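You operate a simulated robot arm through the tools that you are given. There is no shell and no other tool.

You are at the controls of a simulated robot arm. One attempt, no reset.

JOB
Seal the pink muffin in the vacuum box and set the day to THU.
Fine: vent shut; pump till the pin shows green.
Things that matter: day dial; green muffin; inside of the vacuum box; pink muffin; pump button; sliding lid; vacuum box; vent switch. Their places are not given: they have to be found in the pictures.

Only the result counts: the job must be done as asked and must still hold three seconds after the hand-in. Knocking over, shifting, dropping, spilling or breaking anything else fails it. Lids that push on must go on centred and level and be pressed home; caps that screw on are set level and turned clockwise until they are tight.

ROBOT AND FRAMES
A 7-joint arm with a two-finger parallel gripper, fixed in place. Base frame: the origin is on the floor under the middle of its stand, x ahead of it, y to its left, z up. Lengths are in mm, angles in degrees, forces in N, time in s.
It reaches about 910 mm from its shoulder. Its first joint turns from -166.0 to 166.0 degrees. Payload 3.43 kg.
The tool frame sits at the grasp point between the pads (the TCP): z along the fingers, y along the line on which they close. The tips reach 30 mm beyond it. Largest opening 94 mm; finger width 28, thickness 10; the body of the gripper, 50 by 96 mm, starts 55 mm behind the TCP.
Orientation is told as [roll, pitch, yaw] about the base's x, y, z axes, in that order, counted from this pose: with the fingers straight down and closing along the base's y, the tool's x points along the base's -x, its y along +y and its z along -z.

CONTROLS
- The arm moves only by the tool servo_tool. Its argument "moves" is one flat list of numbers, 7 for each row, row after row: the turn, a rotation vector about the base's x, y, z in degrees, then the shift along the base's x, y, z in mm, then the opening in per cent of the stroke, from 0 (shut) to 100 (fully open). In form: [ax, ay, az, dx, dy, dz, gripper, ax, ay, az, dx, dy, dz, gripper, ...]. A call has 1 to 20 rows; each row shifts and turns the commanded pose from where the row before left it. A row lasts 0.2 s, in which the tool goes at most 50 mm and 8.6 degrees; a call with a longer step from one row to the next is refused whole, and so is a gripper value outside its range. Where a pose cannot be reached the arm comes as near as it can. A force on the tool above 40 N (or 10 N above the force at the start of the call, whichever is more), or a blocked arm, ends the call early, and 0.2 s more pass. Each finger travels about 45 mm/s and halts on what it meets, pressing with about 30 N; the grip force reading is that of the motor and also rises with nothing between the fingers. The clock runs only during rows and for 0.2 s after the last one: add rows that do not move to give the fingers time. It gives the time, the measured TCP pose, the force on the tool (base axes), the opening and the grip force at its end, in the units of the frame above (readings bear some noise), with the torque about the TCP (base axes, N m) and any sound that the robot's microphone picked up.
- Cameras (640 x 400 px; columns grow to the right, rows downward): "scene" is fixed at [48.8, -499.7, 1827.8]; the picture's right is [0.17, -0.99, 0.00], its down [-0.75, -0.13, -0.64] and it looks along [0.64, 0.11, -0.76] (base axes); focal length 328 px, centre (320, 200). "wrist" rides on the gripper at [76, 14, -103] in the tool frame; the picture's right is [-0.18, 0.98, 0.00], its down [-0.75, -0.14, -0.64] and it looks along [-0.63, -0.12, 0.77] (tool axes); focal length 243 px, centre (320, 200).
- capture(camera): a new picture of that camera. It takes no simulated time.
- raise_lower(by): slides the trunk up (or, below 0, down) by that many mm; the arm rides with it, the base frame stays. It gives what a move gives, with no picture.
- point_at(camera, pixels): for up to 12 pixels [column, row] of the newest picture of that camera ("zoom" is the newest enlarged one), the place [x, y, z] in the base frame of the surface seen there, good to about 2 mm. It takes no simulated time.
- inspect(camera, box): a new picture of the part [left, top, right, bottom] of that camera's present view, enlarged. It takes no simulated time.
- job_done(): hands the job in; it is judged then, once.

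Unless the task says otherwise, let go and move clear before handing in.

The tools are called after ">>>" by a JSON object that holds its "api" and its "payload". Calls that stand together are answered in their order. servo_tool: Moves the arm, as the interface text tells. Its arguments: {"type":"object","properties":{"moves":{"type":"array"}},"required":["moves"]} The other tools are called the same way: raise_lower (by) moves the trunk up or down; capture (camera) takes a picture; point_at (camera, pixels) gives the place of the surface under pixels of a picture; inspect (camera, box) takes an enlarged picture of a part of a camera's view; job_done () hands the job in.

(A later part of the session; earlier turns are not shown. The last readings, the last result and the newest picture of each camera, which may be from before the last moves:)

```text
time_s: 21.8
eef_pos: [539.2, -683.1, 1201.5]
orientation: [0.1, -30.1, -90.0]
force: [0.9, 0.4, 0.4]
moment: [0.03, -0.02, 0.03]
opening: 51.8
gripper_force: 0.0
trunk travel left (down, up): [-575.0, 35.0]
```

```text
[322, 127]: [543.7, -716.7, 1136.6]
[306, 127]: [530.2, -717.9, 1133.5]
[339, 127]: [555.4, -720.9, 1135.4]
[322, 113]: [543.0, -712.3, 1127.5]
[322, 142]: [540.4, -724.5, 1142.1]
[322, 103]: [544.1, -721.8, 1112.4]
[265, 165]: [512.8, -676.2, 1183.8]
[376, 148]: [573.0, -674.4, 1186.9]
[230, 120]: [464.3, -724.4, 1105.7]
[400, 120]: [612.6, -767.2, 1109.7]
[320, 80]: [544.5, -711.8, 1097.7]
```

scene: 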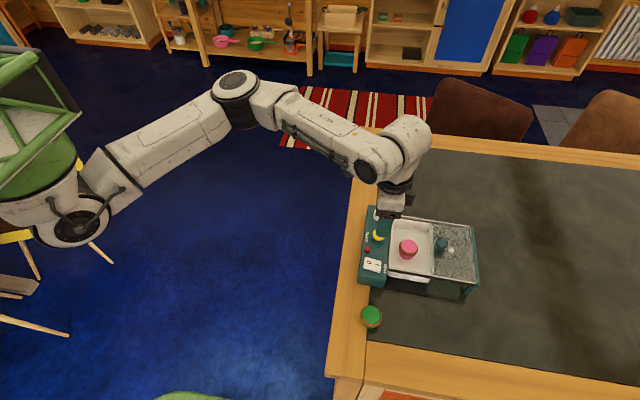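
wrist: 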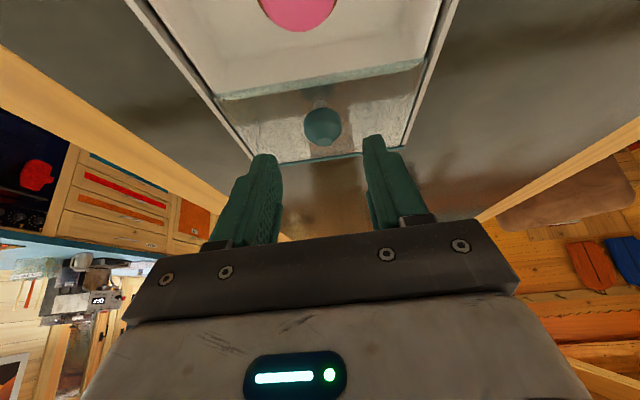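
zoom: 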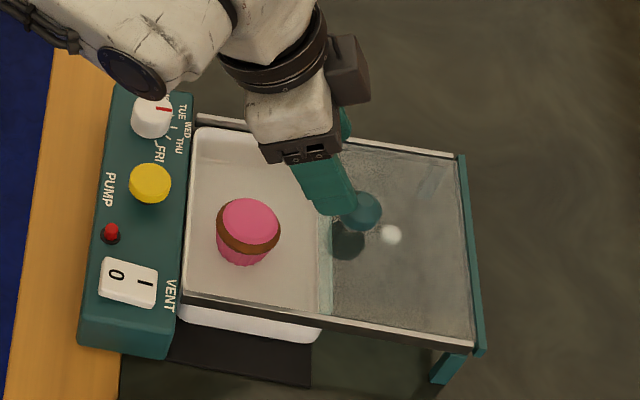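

The knob centre is at x≈542, y≈-721, z≈1131. I'll advance about 66 mm along the tool axis so the ball sits between the pads near the tips.

>>> {"api": "servo_tool", "payload": {"moves": [0, 0, 0, 1.3, -11, -20, 55, 0, 0, 0, 0, -10, -19, 55, 0, 0, 0, 0, -6, -11, 55, 0, 0, 0, 0, -3.8, -7, 55, 0, 0, 0, 0, 0, 0, 55]}}

>>> {"api": "capture", "payload": {"camera": "wrist"}}

>>> {"api": "inspect", "payload": {"camera": "scene", "box": [380, 190, 500, 290]}}

```text
time_s: 23.0
eef_pos: [542.0, -712.7, 1143.4]
orientation: [0.0, -29.9, -90.0]
force: [0.3, -0.2, 0.0]
moment: [0.01, 0.03, -0.02]
opening: 51.7
gripper_force: 0.1
trunk travel left (down, up): [-575.0, 35.0]
```

```text
taken
```

wrist: 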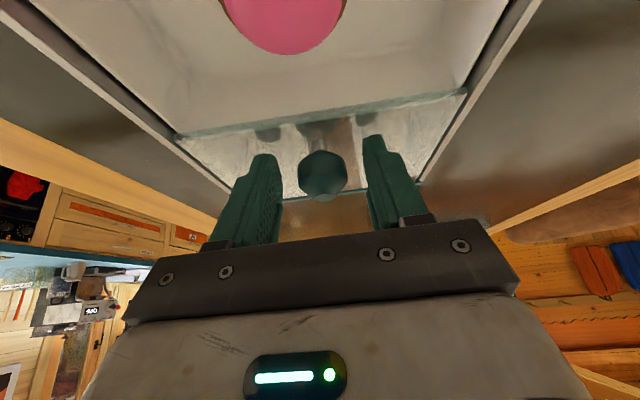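

```text
4.00 times, centred on (440, 240) of scene
```

zoom: 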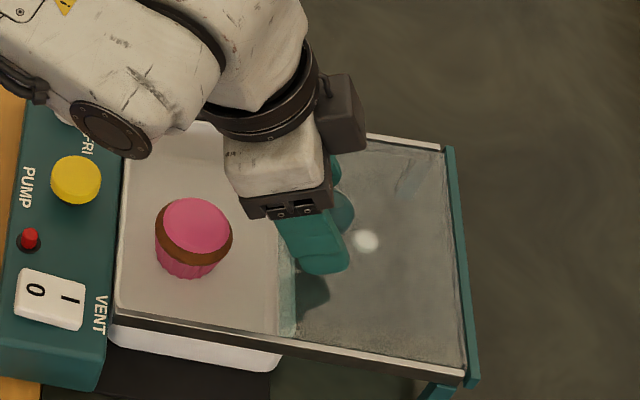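

The ball (322,178) is centred between the pads and no force shows. Closing on it.

>>> {"api": "servo_tool", "payload": {"moves": [0, 0, 0, 0, 0, 0, 35, 0, 0, 0, 0, 0, 0, 20, 0, 0, 0, 0, 0, 0, 20, 0, 0, 0, 0, 0, 0, 20]}}

>>> {"api": "inspect", "payload": {"camera": "wrist", "box": [200, 80, 440, 240]}}

```text
time_s: 24.0
eef_pos: [541.4, -713.8, 1143.9]
orientation: [0.0, -29.8, -89.7]
force: [2.3, -0.6, -0.5]
moment: [-0.04, -0.04, 0.07]
opening: 29.2
gripper_force: 29.7
trunk travel left (down, up): [-575.0, 35.0]
```

```text
2.50 times, centred on (320, 160) of wrist
```

zoom: 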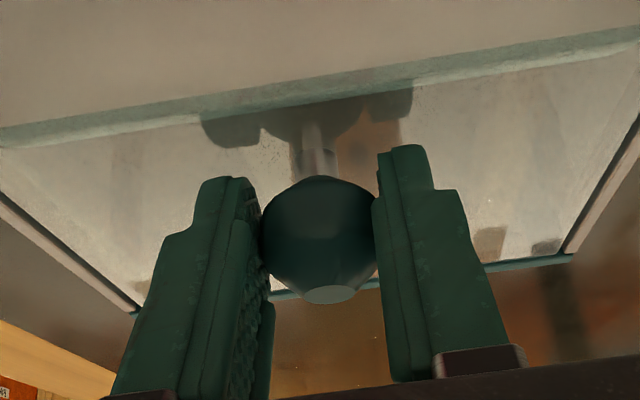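

The ball is gripped (29 mm, 29.7 N). I'll slide the lid toward the panel (+y), first 30 mm slowly.

>>> {"api": "servo_tool", "payload": {"moves": [0, 0, 0, 0, 5, 0, 20, 0, 0, 0, 0, 10, 0, 20, 0, 0, 0, 0, 10, 0, 20, 0, 0, 0, 0, 5, 0, 20, 0, 0, 0, 0, 0, 0, 20]}}

>>> {"api": "capture", "payload": {"camera": "wrist"}}

>>> {"api": "inspect", "payload": {"camera": "scene", "box": [360, 190, 500, 290]}}

```text
time_s: 25.2
eef_pos: [541.2, -683.1, 1143.2]
orientation: [0.0, -30.0, -89.8]
force: [4.3, 0.6, 0.1]
moment: [0.14, -0.07, 0.08]
opening: 29.2
gripper_force: 30.1
trunk travel left (down, up): [-575.0, 35.0]
```

```text
taken
```

wrist: 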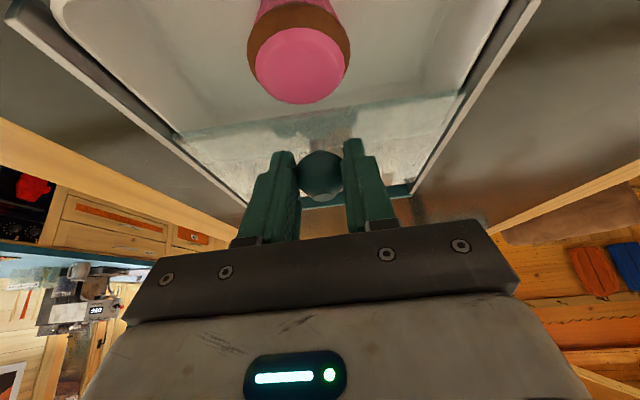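

```text
4.00 times, centred on (430, 240) of scene
```

zoom: 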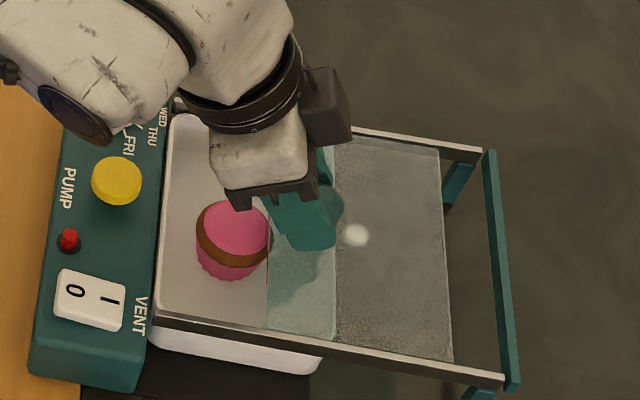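

The lid followed 30 mm (trailing edge moved off the end bar) with little force. Continuing another 30 mm and watching the muffin.

>>> {"api": "servo_tool", "payload": {"moves": [0, 0, 0, 0, 7.5, 0, 20, 0, 0, 0, 0, 7.5, 0, 20, 0, 0, 0, 0, 7.5, 0, 20, 0, 0, 0, 0, 7.5, 0, 20, 0, 0, 0, 0, 0, 0, 20]}}

>>> {"api": "capture", "payload": {"camera": "wrist"}}

>>> {"api": "inspect", "payload": {"camera": "scene", "box": [360, 190, 500, 290]}}

```text
time_s: 26.4
eef_pos: [541.6, -653.8, 1144.1]
orientation: [0.0, -30.0, -90.0]
force: [3.7, -0.3, 0.6]
moment: [0.29, -0.1, 0.08]
opening: 29.2
gripper_force: 29.6
trunk travel left (down, up): [-575.0, 35.0]
```

```text
taken
```

wrist: 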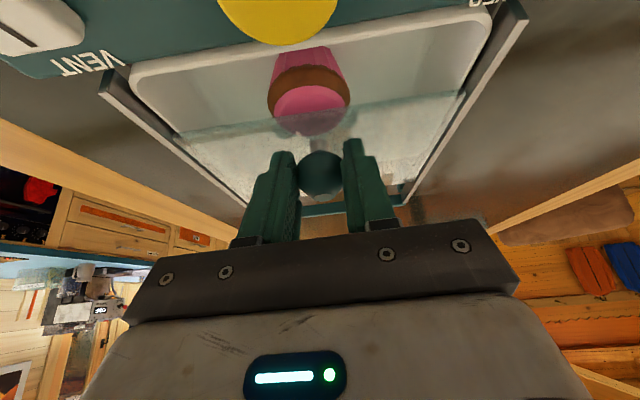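

```text
4.00 times, centred on (430, 240) of scene
```

zoom: 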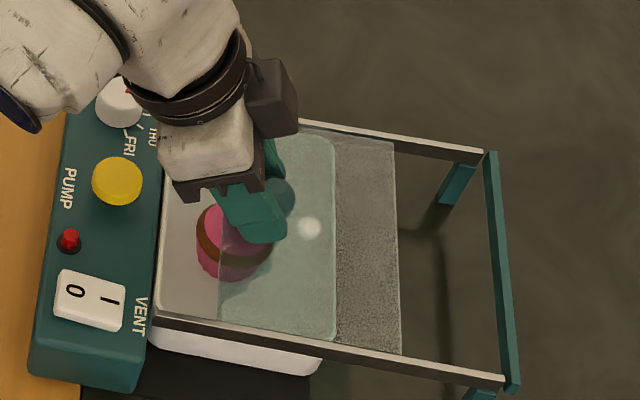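

The lid passes over the muffin without touching it. Continuing 25 mm, then in small steps till it stops.

>>> {"api": "servo_tool", "payload": {"moves": [0, 0, 0, 0, 7.5, 0, 20, 0, 0, 0, 0, 7.5, 0, 20, 0, 0, 0, 0, 7.5, 0, 20, 0, 0, 0, 0, 5, 0, 20, 0, 0, 0, 0, 0, 0, 20]}}

>>> {"api": "inspect", "payload": {"camera": "scene", "box": [360, 190, 500, 290]}}

```text
time_s: 27.6
eef_pos: [543.4, -625.0, 1144.0]
orientation: [0.0, -29.8, -89.8]
force: [8.0, -0.3, 0.5]
moment: [0.06, -0.15, 0.01]
opening: 29.2
gripper_force: 29.8
trunk travel left (down, up): [-575.0, 35.0]
```

```text
4.00 times, centred on (430, 240) of scene
```

zoom: 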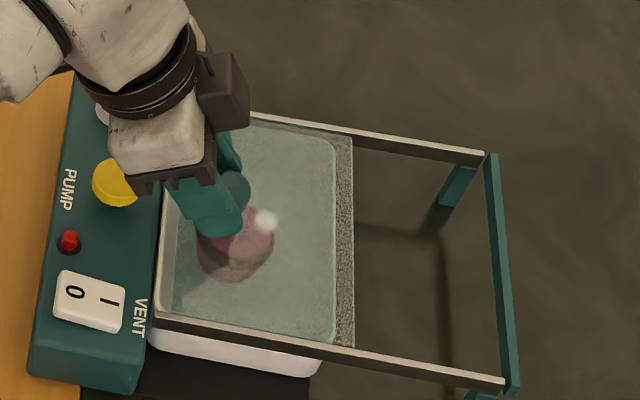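

A sideways 8 N has built up since the rails run slightly toward +x (about 2°). I'll correct x by 2.5 mm and continue in small steps.

>>> {"api": "servo_tool", "payload": {"moves": [0, 0, 0, 2.5, 0, 0, 20, 0, 0, 0, 0.1, 3, 0, 20, 0, 0, 0, 0.1, 3, 0, 20, 0, 0, 0, 0, 0, 0, 20]}}

>>> {"api": "inspect", "payload": {"camera": "scene", "box": [360, 190, 500, 290]}}

```text
time_s: 28.6
eef_pos: [542.8, -620.0, 1144.3]
orientation: [-0.1, -29.9, -90.0]
force: [-4.4, 0.3, 0.3]
moment: [-0.14, 0.08, -0.1]
opening: 29.1
gripper_force: 29.8
trunk travel left (down, up): [-575.0, 35.0]
```

```text
4.00 times, centred on (430, 240) of scene
```

zoom: 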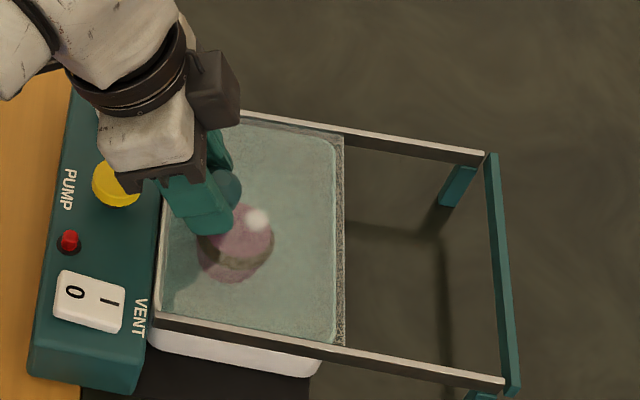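

Still free in y. Continuing in 2 mm steps till the stop is felt.

>>> {"api": "servo_tool", "payload": {"moves": [0, 0, 0, -1, 2, 0, 20, 0, 0, 0, 0, 2, 0, 20, 0, 0, 0, 0, 0, 0, 20]}}

```text
time_s: 29.4
eef_pos: [542.8, -616.7, 1144.3]
orientation: [0.0, -29.8, -90.1]
force: [-2.3, -4.2, 0.8]
moment: [-0.03, 0.05, -0.02]
opening: 29.2
gripper_force: 29.7
trunk travel left (down, up): [-575.0, 35.0]
```

A -4.2 N force in y suggests the stop is near. One more 2 mm step.

>>> {"api": "servo_tool", "payload": {"moves": [0, 0, 0, 0, 2, 0, 20, 0, 0, 0, 0, 0, 0, 20]}}

>>> {"api": "inspect", "payload": {"camera": "scene", "box": [360, 190, 500, 290]}}

>>> {"api": "capture", "payload": {"camera": "wrist"}}

```text
time_s: 30.0
eef_pos: [544.5, -613.8, 1143.7]
orientation: [-0.1, -29.9, -90.0]
force: [-1.4, -5.0, 1.0]
moment: [-0.21, 0.03, -0.05]
opening: 29.1
gripper_force: 30.1
trunk travel left (down, up): [-575.0, 35.0]
```

```text
4.00 times, centred on (430, 240) of scene
```

zoom: 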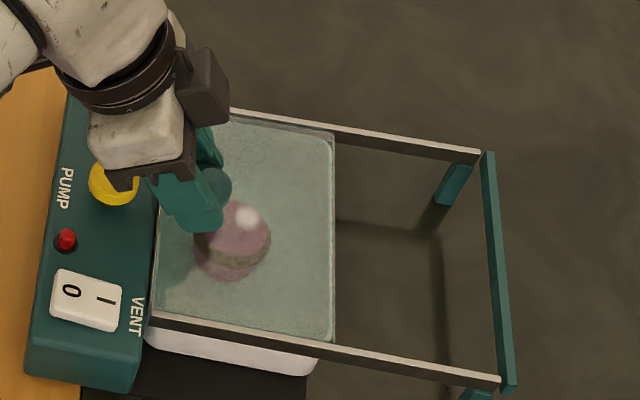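

```text
taken
```

wrist: 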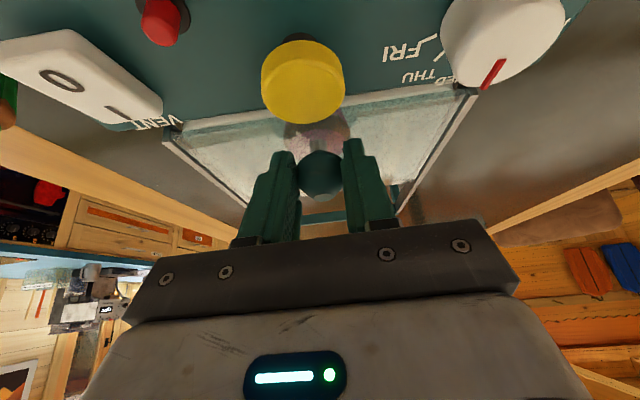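

The picture shows the box itself moved slightly (pin from zoom column 68 to 65), so the lid is at its stop and I must push no further. I'll release the knob gently.

>>> {"api": "servo_tool", "payload": {"moves": [0, 0, 0, 0, 0, 0, 35, 0, 0, 0, 0, 0, 0, 50, 0, 0, 0, 0, 0, 0, 50]}}

>>> {"api": "inspect", "payload": {"camera": "scene", "box": [360, 190, 500, 290]}}

```text
time_s: 30.8
eef_pos: [542.6, -613.4, 1144.1]
orientation: [-0.1, -29.9, -90.0]
force: [0.3, -0.6, 0.8]
moment: [0.0, -0.01, 0.04]
opening: 47.0
gripper_force: 0.1
trunk travel left (down, up): [-575.0, 35.0]
```

```text
4.00 times, centred on (430, 240) of scene
```

zoom: 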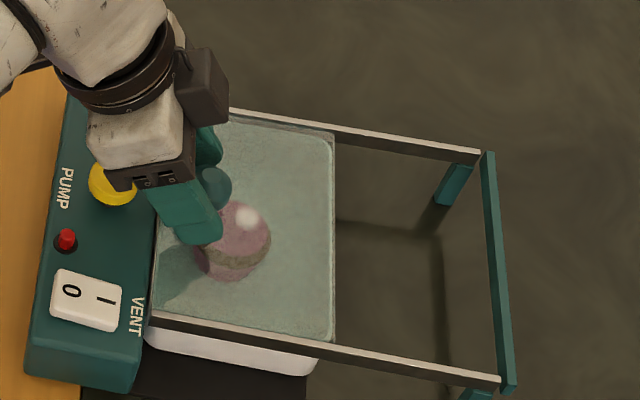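

Released. Backing off along the tool axis and then up.

>>> {"api": "servo_tool", "payload": {"moves": [0, 0, 0, 0, 5, 9, 50, 0, 0, 0, 0, 10, 18, 50, 0, 0, 0, 0, 15, 26, 50, 0, 0, 0, -10, 10, 40, 50, 0, 0, 0, -10, 10, 40, 50, 0, 0, 0, 0, 0, 0, 50]}}

>>> {"api": "capture", "payload": {"camera": "wrist"}}

>>> {"api": "inspect", "payload": {"camera": "scene", "box": [360, 190, 500, 290]}}

```text
time_s: 32.2
eef_pos: [522.7, -564.6, 1276.0]
orientation: [0.0, -30.0, -90.0]
force: [0.2, 0.1, 0.4]
moment: [0.0, -0.01, 0.0]
opening: 47.1
gripper_force: 0.1
trunk travel left (down, up): [-575.0, 35.0]
```

```text
taken
```

wrist: 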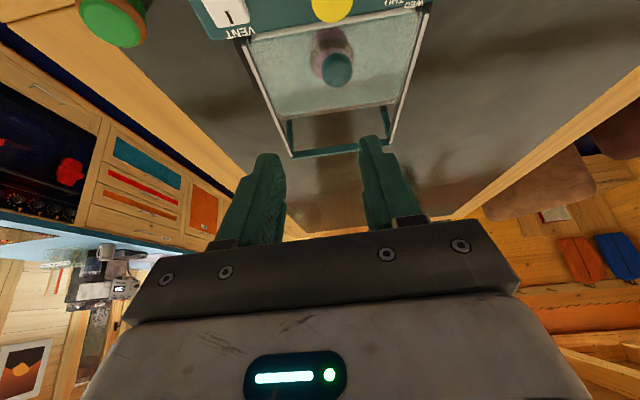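

```text
4.00 times, centred on (430, 240) of scene
```

zoom: 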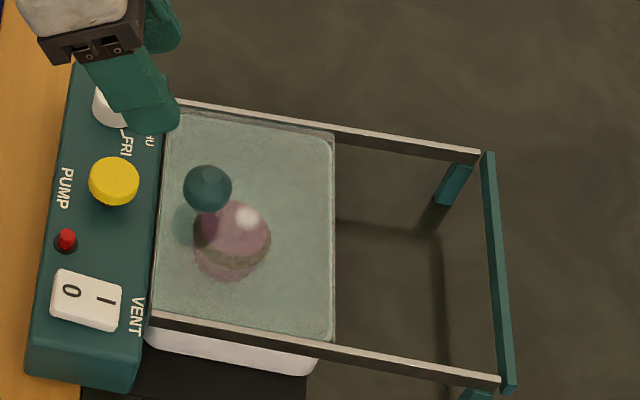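

The lid now covers the whole basin. I'll measure how much the box shifted by comparing known points.

>>> {"api": "point_at", "payload": {"camera": "zoom", "pixels": [[67, 238], [114, 178], [70, 290], [104, 300], [495, 235], [470, 153], [490, 378], [160, 316], [162, 250], [334, 235], [208, 182], [120, 105]]}}

```text
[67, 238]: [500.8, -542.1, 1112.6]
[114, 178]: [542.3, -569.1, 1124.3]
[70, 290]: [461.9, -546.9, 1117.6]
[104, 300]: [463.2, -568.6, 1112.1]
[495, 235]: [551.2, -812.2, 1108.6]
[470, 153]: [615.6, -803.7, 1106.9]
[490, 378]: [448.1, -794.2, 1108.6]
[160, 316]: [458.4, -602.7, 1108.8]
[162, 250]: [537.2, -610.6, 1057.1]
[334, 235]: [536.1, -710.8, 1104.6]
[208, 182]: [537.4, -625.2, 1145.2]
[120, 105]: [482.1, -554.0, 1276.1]
```

The box moved about 3 mm with the lid at its stop; from here I'll use only vertical or purely turning actions. Next I'll untilt and move above the dial with the fingers still closing along x.

>>> {"api": "servo_tool", "payload": {"moves": [7.5, 0, 0, 23, 0, -4, 50, 7.5, 0, 0, 23, 0, -12, 50, 7.5, 0, 0, 23, 0, -12, 50, 7.5, 0, 0, 23, 0, -12, 50, 0, 0, 0, 0, 0, 0, 50]}}

>>> {"api": "capture", "payload": {"camera": "wrist"}}

>>> {"api": "inspect", "payload": {"camera": "scene", "box": [350, 190, 450, 290]}}

```text
time_s: 33.4
eef_pos: [616.6, -563.6, 1237.8]
orientation: [0.1, 0.2, -90.0]
force: [0.4, 0.0, -0.8]
moment: [-0.01, 0.0, 0.05]
opening: 47.0
gripper_force: 0.2
trunk travel left (down, up): [-575.0, 35.0]
```

```text
taken
```

wrist: 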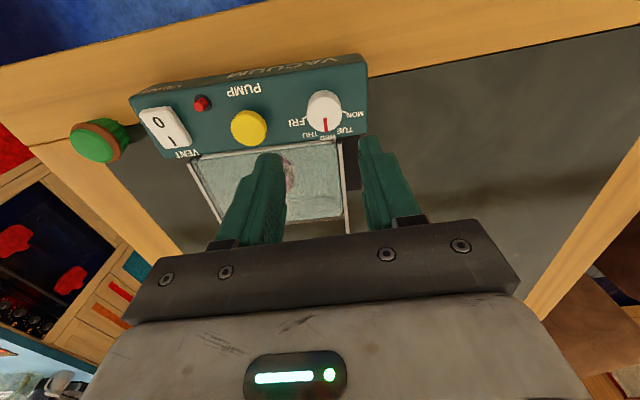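

```text
4.00 times, centred on (400, 240) of scene
```

zoom: 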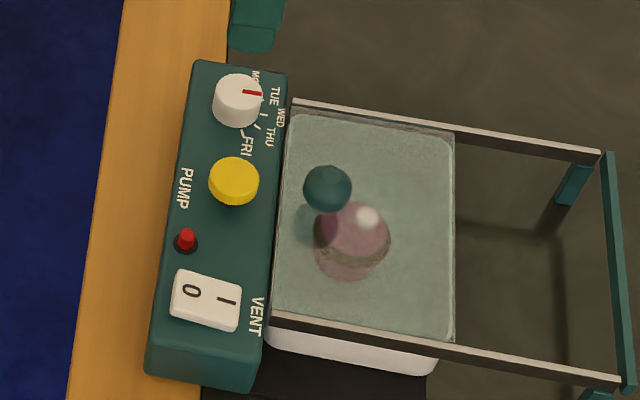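

The dial is unobstructed at (309,106-ish) in both views. I'll enlarge it from the wrist camera and measure its edges and ticks.

>>> {"api": "inspect", "payload": {"camera": "wrist", "box": [280, 75, 380, 145]}}

>>> {"api": "point_at", "payload": {"camera": "zoom", "pixels": [[320, 40], [320, 320], [180, 200], [400, 200], [290, 160], [290, 230]]}}

>>> {"api": "inspect", "payload": {"camera": "scene", "box": [390, 200, 430, 225]}}

```text
5.71 times, centred on (330, 110) of wrist
```

zoom: 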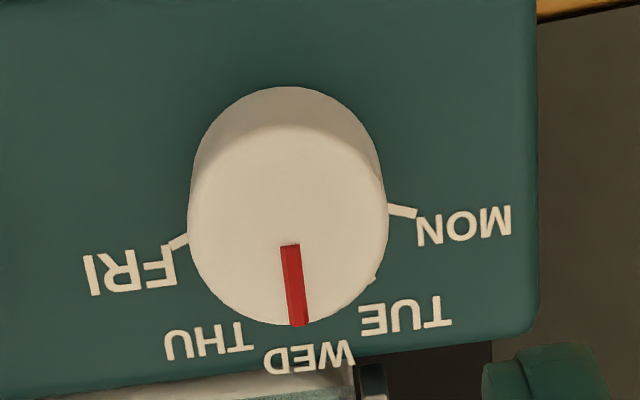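

```text
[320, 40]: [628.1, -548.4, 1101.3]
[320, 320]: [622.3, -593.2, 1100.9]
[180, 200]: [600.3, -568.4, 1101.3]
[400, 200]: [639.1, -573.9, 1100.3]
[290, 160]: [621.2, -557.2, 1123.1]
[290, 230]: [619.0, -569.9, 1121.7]
```

```text
16.00 times, centred on (410, 212) of scene
```

zoom: 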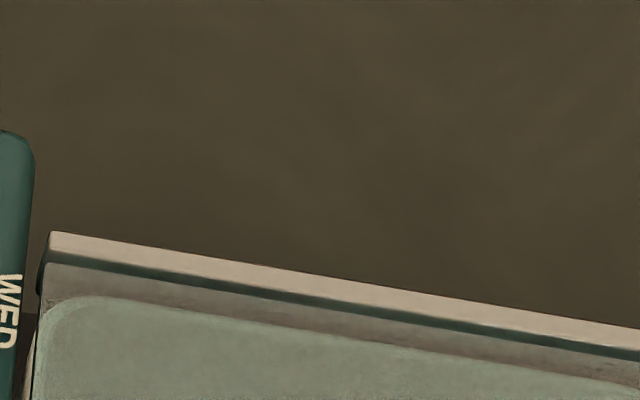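

Seen from above, the pointer (285–300, 245–325) points to WED; THU lies clockwise of it. I'll take the scene enlargement of the dial for exact geometry.

>>> {"api": "inspect", "payload": {"camera": "scene", "box": [360, 200, 400, 225]}}

```text
16.00 times, centred on (380, 212) of scene
```

zoom: 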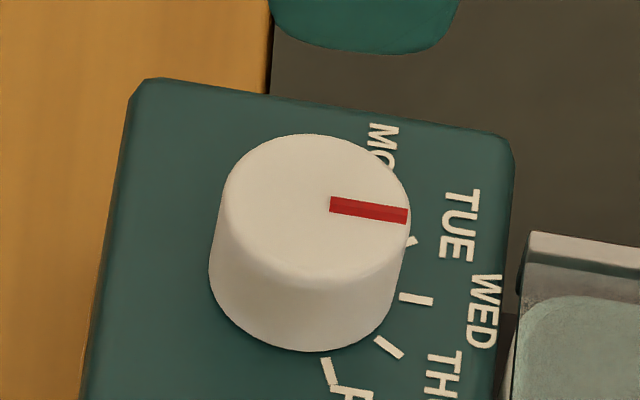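

The dial end of the panel sits exactly where it did at the start. I'll repeat the initial enlargement to compare the whole box with its starting place.

>>> {"api": "inspect", "payload": {"camera": "scene", "box": [380, 205, 490, 300]}}

>>> {"api": "inspect", "payload": {"camera": "scene", "box": [355, 200, 405, 290]}}

```text
4.21 times, centred on (435, 252) of scene
```

zoom: 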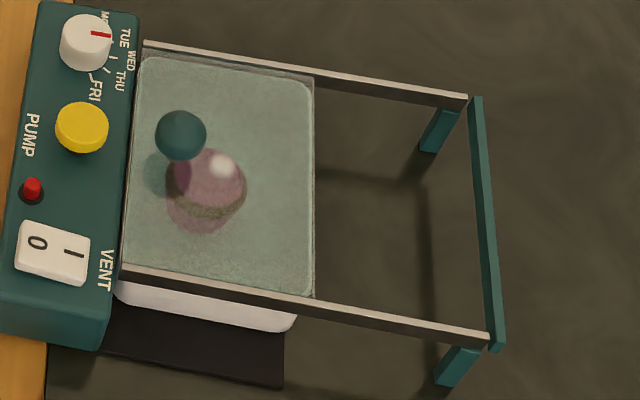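

```text
4.44 times, centred on (380, 245) of scene
```

zoom: 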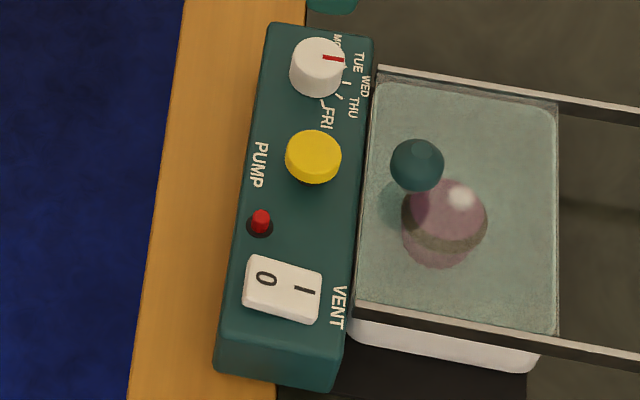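

The box rotated only about 1° and moved at most 3–4 mm at its far end. I'll now get the dial's exact centre and ticks.

>>> {"api": "inspect", "payload": {"camera": "scene", "box": [360, 200, 400, 225]}}

>>> {"api": "point_at", "payload": {"camera": "zoom", "pixels": [[228, 200], [405, 200], [315, 138], [315, 275], [333, 204], [405, 214], [417, 300], [388, 346], [327, 370], [412, 241], [315, 210]]}}

```text
16.00 times, centred on (380, 212) of scene
```

zoom: 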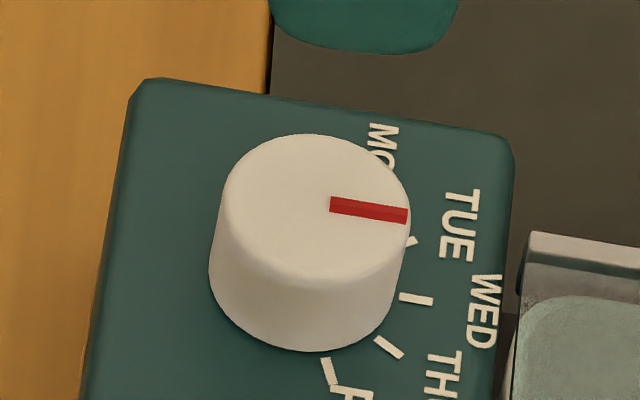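

```text
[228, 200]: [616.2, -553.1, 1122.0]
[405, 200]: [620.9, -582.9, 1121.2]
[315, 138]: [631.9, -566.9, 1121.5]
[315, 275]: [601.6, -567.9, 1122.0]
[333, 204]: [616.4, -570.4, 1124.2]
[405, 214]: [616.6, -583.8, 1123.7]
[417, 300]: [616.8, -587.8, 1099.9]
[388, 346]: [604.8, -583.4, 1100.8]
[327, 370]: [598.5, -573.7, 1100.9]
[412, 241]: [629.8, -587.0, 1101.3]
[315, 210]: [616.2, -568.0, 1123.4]
```

The knob centre is (617,-568) with ticks about 36° apart; THU is 36–38° clockwise of WED. I'll lower to just above the knob and check alignment.

>>> {"api": "servo_tool", "payload": {"moves": [0, 0, 0, 1.8, -4, -20, 50, 0, 0, 0, 0, 0, -30, 50, 0, 0, 0, 0, 0, -20, 50, 0, 0, 0, 0, 0, 0, 50]}}

>>> {"api": "capture", "payload": {"camera": "wrist"}}

>>> {"api": "inspect", "payload": {"camera": "scene", "box": [355, 180, 415, 230]}}

```text
time_s: 34.4
eef_pos: [617.3, -568.1, 1168.5]
orientation: [0.0, 0.2, -90.1]
force: [-0.4, 0.1, -0.1]
moment: [-0.01, -0.04, -0.02]
opening: 47.1
gripper_force: 0.1
trunk travel left (down, up): [-575.0, 35.0]
```

```text
taken
```

wrist: 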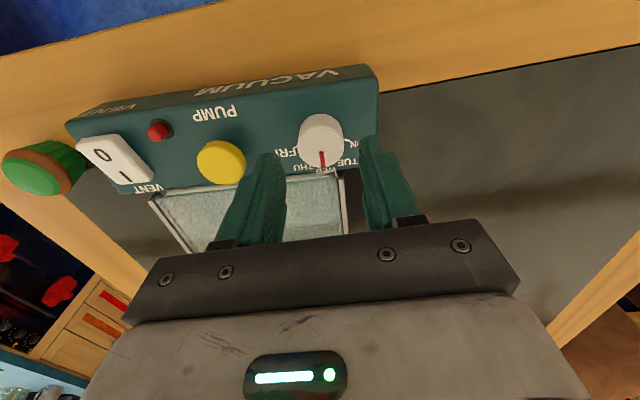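

```text
8.00 times, centred on (385, 205) of scene
```

zoom: 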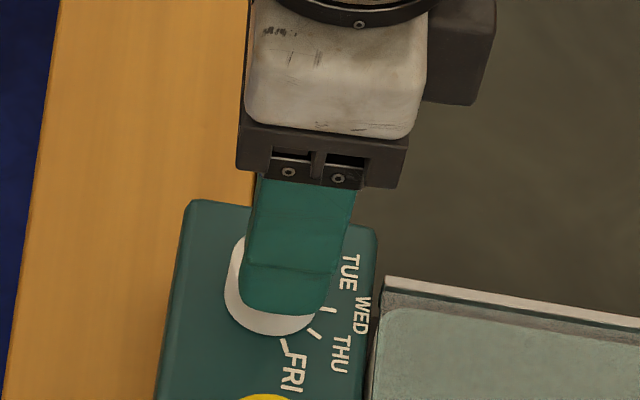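

The dial (320,140) sits between the fingers. Lowering 32 mm around it and closing.

>>> {"api": "servo_tool", "payload": {"moves": [0, 0, 0, 0, 0, -15, 50, 0, 0, 0, 0, 0, -12, 50, 0, 0, 0, 0, 0, -5, 50, 0, 0, 0, 0, 0, 0, 50]}}

>>> {"api": "capture", "payload": {"camera": "wrist"}}

```text
time_s: 35.4
eef_pos: [617.2, -568.5, 1133.5]
orientation: [0.0, 0.1, -90.0]
force: [0.2, -0.7, 1.0]
moment: [0.02, 0.0, 0.03]
opening: 47.2
gripper_force: 0.1
trunk travel left (down, up): [-575.0, 35.0]
```

```text
taken
```

wrist: 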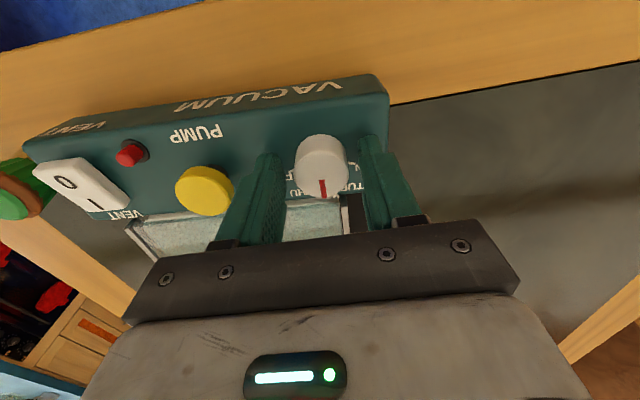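

Before closing I'll check centring of the fingers on the knob, since an offset would push the box.

>>> {"api": "inspect", "payload": {"camera": "wrist", "box": [240, 120, 400, 220]}}

>>> {"api": "point_at", "payload": {"camera": "zoom", "pixels": [[222, 180], [428, 180], [320, 200], [320, 80], [340, 280], [128, 150], [165, 145], [500, 100], [480, 110], [150, 140], [510, 130], [470, 120]]}}

```text
4.00 times, centred on (320, 170) of wrist
```

zoom: 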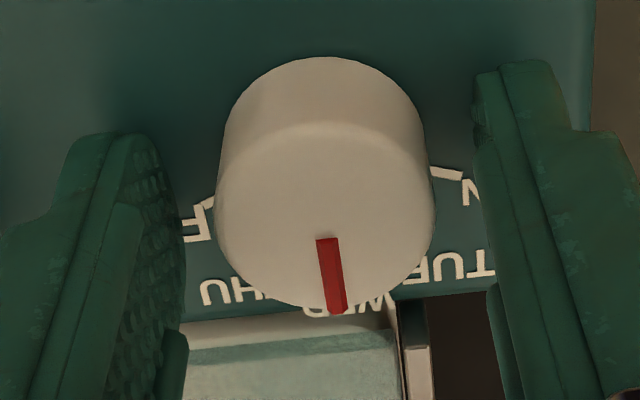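

```text
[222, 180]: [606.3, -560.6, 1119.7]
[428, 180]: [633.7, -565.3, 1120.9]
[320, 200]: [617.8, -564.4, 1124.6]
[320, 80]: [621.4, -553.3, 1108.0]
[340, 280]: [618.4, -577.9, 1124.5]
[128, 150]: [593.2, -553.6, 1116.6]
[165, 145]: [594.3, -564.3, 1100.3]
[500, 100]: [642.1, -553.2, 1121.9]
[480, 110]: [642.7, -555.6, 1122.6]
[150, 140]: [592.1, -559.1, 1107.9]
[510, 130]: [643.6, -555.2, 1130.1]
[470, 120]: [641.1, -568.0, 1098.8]
```

The pads at x≈593.5 and 641.5 are centred on the knob (≈617.5). Closing on the dial.

>>> {"api": "servo_tool", "payload": {"moves": [0, 0, 0, 0, 0, 1, 42, 0, 0, 0, 0, 0, 0, 34, 0, 0, 0, 0, 0, 0, 25, 0, 0, 0, 0, 0, 0, 25]}}

>>> {"api": "inspect", "payload": {"camera": "wrist", "box": [240, 120, 400, 220]}}

>>> {"api": "inspect", "payload": {"camera": "scene", "box": [355, 200, 405, 290]}}

```text
time_s: 36.4
eef_pos: [618.4, -567.6, 1136.6]
orientation: [0.2, 0.1, -90.0]
force: [4.4, -0.9, -0.3]
moment: [-0.05, -0.08, 0.02]
opening: 30.7
gripper_force: 30.4
trunk travel left (down, up): [-575.0, 35.0]
```

```text
4.00 times, centred on (320, 170) of wrist
```

zoom: 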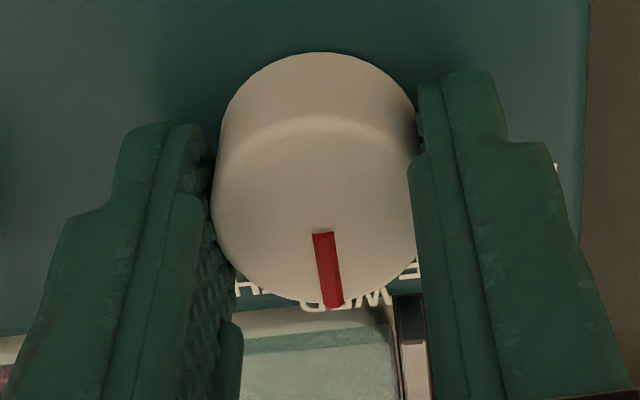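

```text
4.44 times, centred on (380, 245) of scene
```

zoom: 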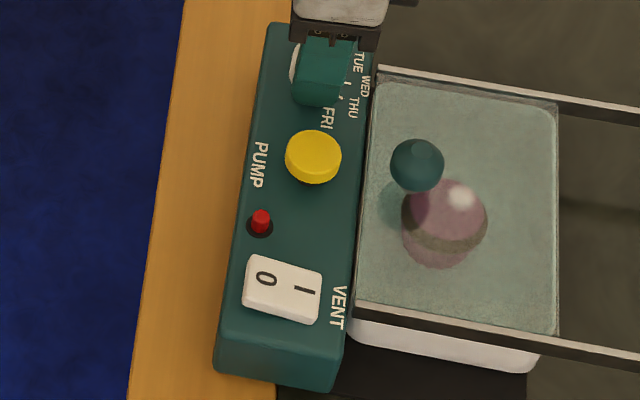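

The dial is held at 30.7 mm and the box hasn't moved. I'll ease off the 4 N side load and turn clockwise 18° first, checking the pointer.

>>> {"api": "servo_tool", "payload": {"moves": [0, 0, 0, 0.8, 0, 0, 25, 0, 0, -4.5, 0, 0, 0, 25, 0, 0, -4.5, 0, 0, 0, 25, 0, 0, -4.5, 0, 0, 0, 25, 0, 0, -4.5, 0, 0, 0, 25, 0, 0, 0, 0, 0, 0, 25]}}

>>> {"api": "inspect", "payload": {"camera": "wrist", "box": [240, 120, 400, 220]}}

>>> {"api": "inspect", "payload": {"camera": "scene", "box": [355, 200, 405, 290]}}

```text
time_s: 37.8
eef_pos: [617.5, -567.9, 1135.7]
orientation: [0.0, 0.1, -101.2]
force: [1.2, -0.1, -0.6]
moment: [0.06, 0.0, -0.01]
opening: 30.6
gripper_force: 30.1
out of reach, approached as far as the arm can: row 5
trunk travel left (down, up): [-575.0, 35.0]
```

```text
4.00 times, centred on (320, 170) of wrist
```

zoom: 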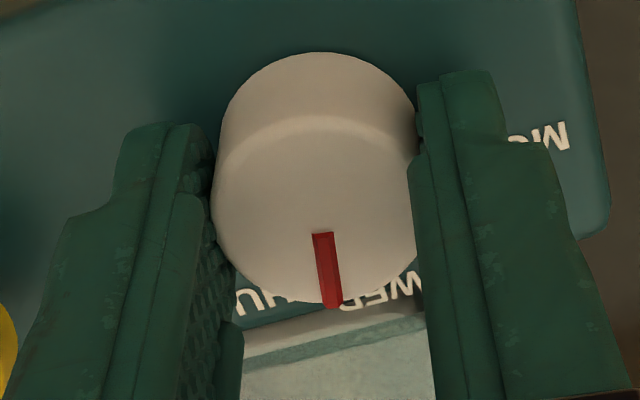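

```text
4.44 times, centred on (380, 245) of scene
```

zoom: 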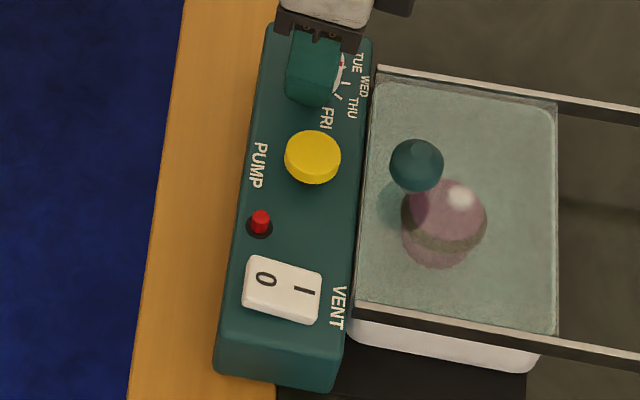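

The wrist reached its turning limit at yaw -101°; the dial followed about 11°. I'll release, rise, turn the hand back to about -58°, and regrip.

>>> {"api": "servo_tool", "payload": {"moves": [0, 0, 0, 0, 0, 0, 35, 0, 0, 0, 0, 0, 0, 45, 0, 0, 0, 0, 0, 0, 45, 0, 0, 0, 0, 0, 15, 45, 0, 0, 0, 0, 0, 25, 45, 0, 0, 8, 0, 0, 0, 45, 0, 0, 8, 0, 0, 0, 45, 0, 0, 8, 0, 0, 0, 45, 0, 0, 8, 0, 0, 0, 45, 0, 0, 8, 0, 0, 0, 45, 0, 0, 0, 0, 0, 0, 45]}}

>>> {"api": "capture", "payload": {"camera": "wrist"}}

>>> {"api": "inspect", "payload": {"camera": "scene", "box": [360, 200, 400, 225]}}

```text
time_s: 40.2
eef_pos: [617.8, -566.8, 1175.8]
orientation: [0.0, 0.1, -61.1]
force: [0.3, 0.4, -0.2]
moment: [0.01, 0.0, -0.02]
opening: 42.3
gripper_force: 0.0
trunk travel left (down, up): [-575.0, 35.0]
```

```text
taken
```

wrist: 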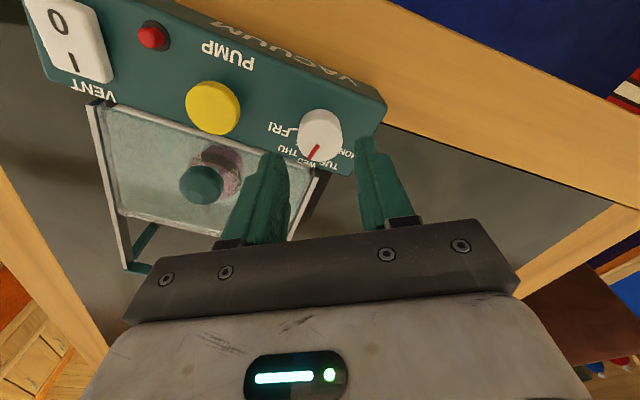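

```text
16.00 times, centred on (380, 212) of scene
```

zoom: 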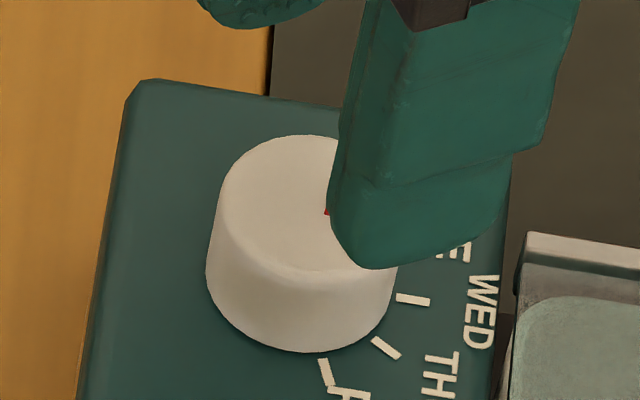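

Yaw is now -61°. I'll measure the pointer's present direction with the wrist zoom.

>>> {"api": "inspect", "payload": {"camera": "wrist", "box": [260, 90, 380, 190]}}

```text
4.00 times, centred on (320, 140) of wrist
```

zoom: 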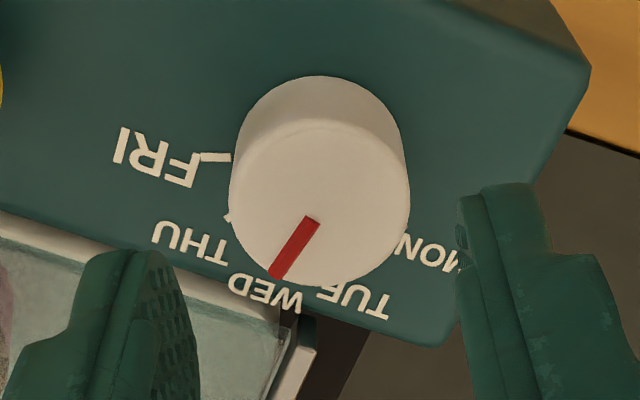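

>>> {"api": "point_at", "payload": {"camera": "zoom", "pixels": [[313, 222], [275, 275], [315, 195], [232, 190], [407, 200], [320, 130], [320, 280], [216, 157], [230, 216], [178, 260], [478, 215], [160, 300]]}}

```text
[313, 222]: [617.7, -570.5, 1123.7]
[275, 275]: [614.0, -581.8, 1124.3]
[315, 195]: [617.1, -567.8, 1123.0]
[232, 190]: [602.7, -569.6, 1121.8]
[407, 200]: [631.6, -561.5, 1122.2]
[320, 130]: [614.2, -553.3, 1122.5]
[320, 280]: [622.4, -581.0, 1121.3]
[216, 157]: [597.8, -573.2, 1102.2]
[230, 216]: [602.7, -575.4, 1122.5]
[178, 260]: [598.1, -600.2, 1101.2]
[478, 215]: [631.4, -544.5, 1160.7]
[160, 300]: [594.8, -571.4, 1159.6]
```

The pointer is now about 12° past WED, so about 25° remain. Lowering 38 mm and regripping.

>>> {"api": "servo_tool", "payload": {"moves": [0, 0, 0, 0, 0, -20, 45, 0, 0, 0, 0, 0, -12, 45, 0, 0, 0, 0, 0, -6, 45, 0, 0, 0, 0, 0, 0, 45]}}

>>> {"api": "inspect", "payload": {"camera": "wrist", "box": [240, 100, 400, 220]}}

```text
time_s: 41.2
eef_pos: [617.9, -567.8, 1138.5]
orientation: [0.2, 0.1, -61.1]
force: [0.6, -0.1, -0.3]
moment: [-0.02, 0.0, -0.03]
opening: 42.4
gripper_force: 0.1
trunk travel left (down, up): [-575.0, 35.0]
```

```text
3.33 times, centred on (320, 160) of wrist
```

zoom: 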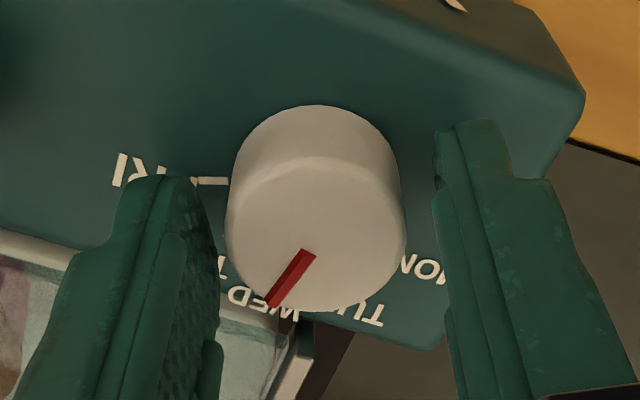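

I'll check the centring once more by surface points before closing.

>>> {"api": "point_at", "payload": {"camera": "zoom", "pixels": [[232, 220], [402, 220], [316, 200], [190, 230], [200, 260], [445, 160], [452, 230], [320, 120], [316, 290], [180, 190], [440, 200]]}}

```text
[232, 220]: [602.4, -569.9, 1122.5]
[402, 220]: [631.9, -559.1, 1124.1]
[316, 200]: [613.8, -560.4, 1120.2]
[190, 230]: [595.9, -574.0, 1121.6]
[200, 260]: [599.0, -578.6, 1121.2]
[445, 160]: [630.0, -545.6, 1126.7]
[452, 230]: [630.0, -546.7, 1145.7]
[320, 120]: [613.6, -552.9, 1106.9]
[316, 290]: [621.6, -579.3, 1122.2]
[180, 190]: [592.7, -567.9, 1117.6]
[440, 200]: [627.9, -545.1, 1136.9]
```

Pads are ±21.6 mm about the TCP and the knob is centred within about 1 mm. Closing and turning clockwise 24° in small steps.

>>> {"api": "servo_tool", "payload": {"moves": [0, 0, 0, 0.5, 0.3, 0, 36, 0, 0, 0, 0, 0, 0, 25, 0, 0, 0, 0, 0, 0, 25, 0, 0, 0, 0, 0, 0, 25, 0, 0, -4, 0, 0, 0, 25, 0, 0, -4, 0, 0, 0, 25, 0, 0, -4, 0, 0, 0, 25, 0, 0, -4, 0, 0, 0, 25, 0, 0, -4, 0, 0, 0, 25, 0, 0, -4, 0, 0, 0, 25, 0, 0, 0, 0, 0, 0, 25]}}

>>> {"api": "inspect", "payload": {"camera": "wrist", "box": [240, 100, 400, 220]}}

>>> {"api": "inspect", "payload": {"camera": "scene", "box": [355, 200, 405, 290]}}

```text
time_s: 43.6
eef_pos: [618.5, -568.2, 1139.0]
orientation: [0.0, 0.2, -85.3]
force: [-5.3, 0.2, -0.3]
moment: [-0.04, 0.38, -0.03]
opening: 30.7
gripper_force: 30.1
trunk travel left (down, up): [-575.0, 35.0]
```

```text
3.33 times, centred on (320, 160) of wrist
```

zoom: 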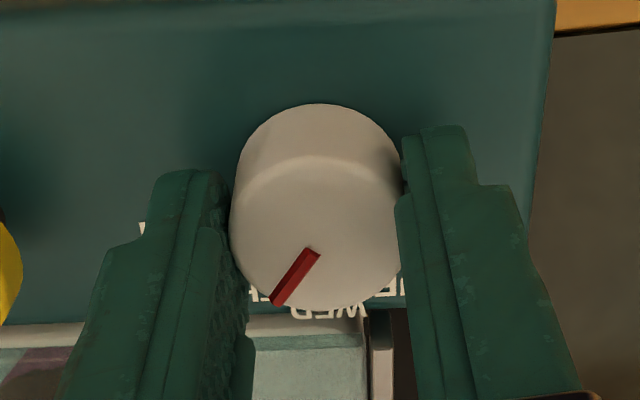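

```text
4.44 times, centred on (380, 245) of scene
```

zoom: 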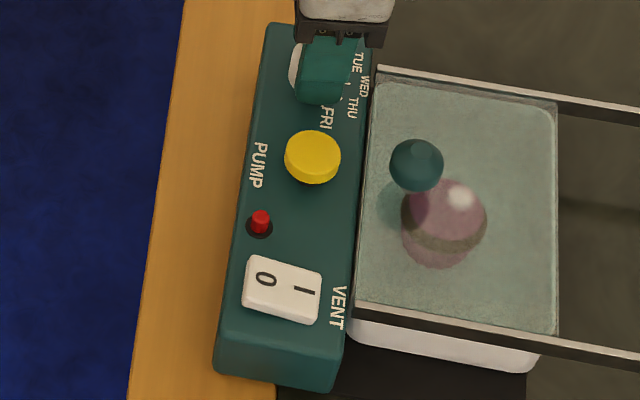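

The dial turned with the hand by 24°. I'll relieve the small side load and measure the pointer direction.

>>> {"api": "servo_tool", "payload": {"moves": [0, 0, 0, -1, 0, 0, 25, 0, 0, 0, 0, 0, 0, 25]}}

>>> {"api": "inspect", "payload": {"camera": "wrist", "box": [280, 120, 370, 200]}}

```text
time_s: 44.2
eef_pos: [618.1, -567.9, 1138.3]
orientation: [0.1, 0.1, -85.2]
force: [-0.2, -3.2, -0.4]
moment: [0.09, 0.26, 0.0]
opening: 30.9
gripper_force: 29.8
trunk travel left (down, up): [-575.0, 35.0]
```

```text
5.00 times, centred on (325, 160) of wrist
```

zoom: 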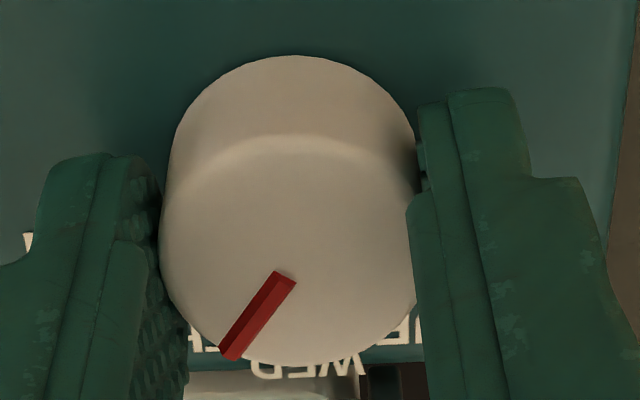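

>>> {"api": "point_at", "payload": {"camera": "zoom", "pixels": [[283, 280], [230, 352], [256, 316], [270, 298], [243, 335], [290, 240], [170, 230], [405, 240], [290, 140], [290, 355], [250, 345], [237, 330]]}}

```text
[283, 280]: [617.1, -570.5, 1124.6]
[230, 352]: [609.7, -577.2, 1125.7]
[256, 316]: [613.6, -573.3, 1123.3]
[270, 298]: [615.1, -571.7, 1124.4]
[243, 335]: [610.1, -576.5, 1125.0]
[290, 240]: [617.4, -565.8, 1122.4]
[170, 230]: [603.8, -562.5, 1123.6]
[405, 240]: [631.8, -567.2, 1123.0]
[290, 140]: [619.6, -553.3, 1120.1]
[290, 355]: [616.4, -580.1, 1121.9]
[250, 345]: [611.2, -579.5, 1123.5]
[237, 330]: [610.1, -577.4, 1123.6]
```

The pointer is near 38–46° from WED by these noisy points. I'll let go, rise and check the pointer against the THU tick in the scene picture.

>>> {"api": "servo_tool", "payload": {"moves": [0, 0, 0, 0, 0, 0, 35, 0, 0, 0, 0, 0, 0, 45, 0, 0, 0, 0, 0, 0, 45, 0, 0, 0, 0, 0, 15, 45, 0, 0, 0, 0, 0, 30, 45, 0, 0, 0, 10, 20, 40, 45, 0, 0, 0, 10, 20, 40, 45, 0, 0, 0, 0, 0, 0, 45]}}

>>> {"api": "inspect", "payload": {"camera": "scene", "box": [360, 200, 400, 225]}}

>>> {"api": "capture", "payload": {"camera": "wrist"}}

```text
time_s: 46.0
eef_pos: [637.7, -528.4, 1262.8]
orientation: [0.1, 0.1, -85.3]
force: [-0.7, -0.1, 0.7]
moment: [-0.01, 0.0, -0.01]
opening: 42.3
gripper_force: 0.0
trunk travel left (down, up): [-575.0, 35.0]
```

```text
16.00 times, centred on (380, 212) of scene
```

zoom: 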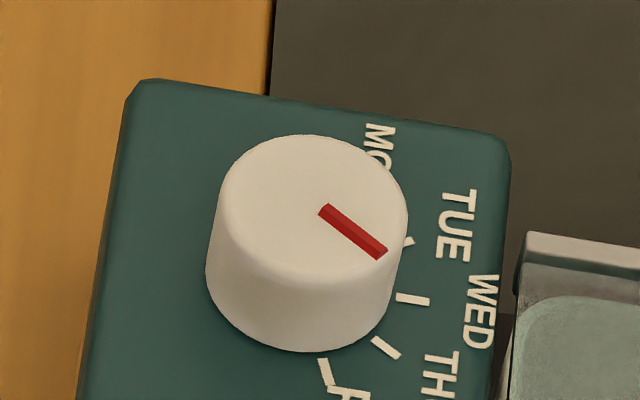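

```text
taken
```

wrist: 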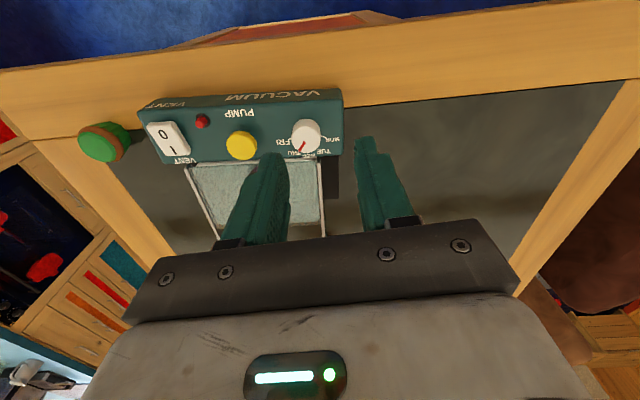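

The pointer (slope 37°) is parallel to the THU tick at (386,348), so the day is set to THU. Next is the vent: I'll close the fingers, turn back to yaw 0, and move above the raised "0" end.

>>> {"api": "servo_tool", "payload": {"moves": [0, 0, 8.5, -17.4, -1.3, -4, 30, 0, 0, 8.5, -17.4, -1.3, -4, 15, 0, 0, 8.5, -17.4, -1.3, -4, 0, 0, 0, 8.5, -17.4, -1.3, -4, 0, 0, 0, 8.5, -17.4, -1.3, -6, 0, 0, 0, 8.5, -17.4, -1.3, -8, 0, 0, 0, 8.5, -17.4, -1.3, -8, 0, 0, 0, 8.5, -17.4, -1.3, -8, 0, 0, 0, 8.5, -17.4, -1.3, -8, 0, 0, 0, 8.8, -18, -1.3, -8, 0, 0, 0, 0, 0, 0, 0, 0]}}

>>> {"api": "capture", "payload": {"camera": "wrist"}}

>>> {"api": "inspect", "payload": {"camera": "scene", "box": [340, 215, 420, 290]}}

```text
refused: row 10 steps farther than a row can; nothing moved
```

```text
taken
```

wrist: 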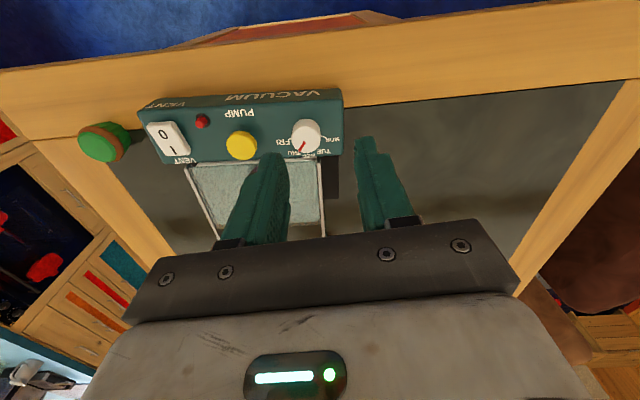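

```text
5.33 times, centred on (380, 252) of scene
```

zoom: 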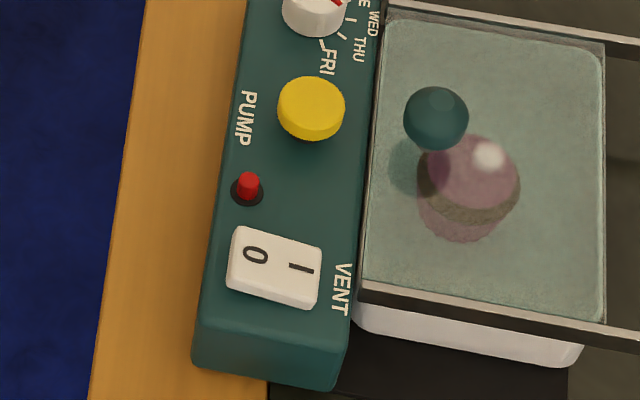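

The call was refused (row 10 turned 8.8°, over the limit). I'll measure the rocker and button in this clear view first.

>>> {"api": "point_at", "payload": {"camera": "zoom", "pixels": [[240, 245], [256, 255], [278, 268], [300, 268], [235, 280], [310, 300], [315, 250], [245, 230], [310, 105], [285, 105], [340, 108], [310, 82]]}}

```text
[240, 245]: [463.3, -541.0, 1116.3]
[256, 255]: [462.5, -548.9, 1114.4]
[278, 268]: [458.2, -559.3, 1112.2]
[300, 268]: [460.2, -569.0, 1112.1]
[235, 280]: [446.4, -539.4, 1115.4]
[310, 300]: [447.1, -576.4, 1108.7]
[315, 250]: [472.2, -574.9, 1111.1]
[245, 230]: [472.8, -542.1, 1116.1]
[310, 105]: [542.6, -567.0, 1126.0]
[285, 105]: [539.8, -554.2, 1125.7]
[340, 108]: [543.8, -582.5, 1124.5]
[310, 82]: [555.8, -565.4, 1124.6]
```

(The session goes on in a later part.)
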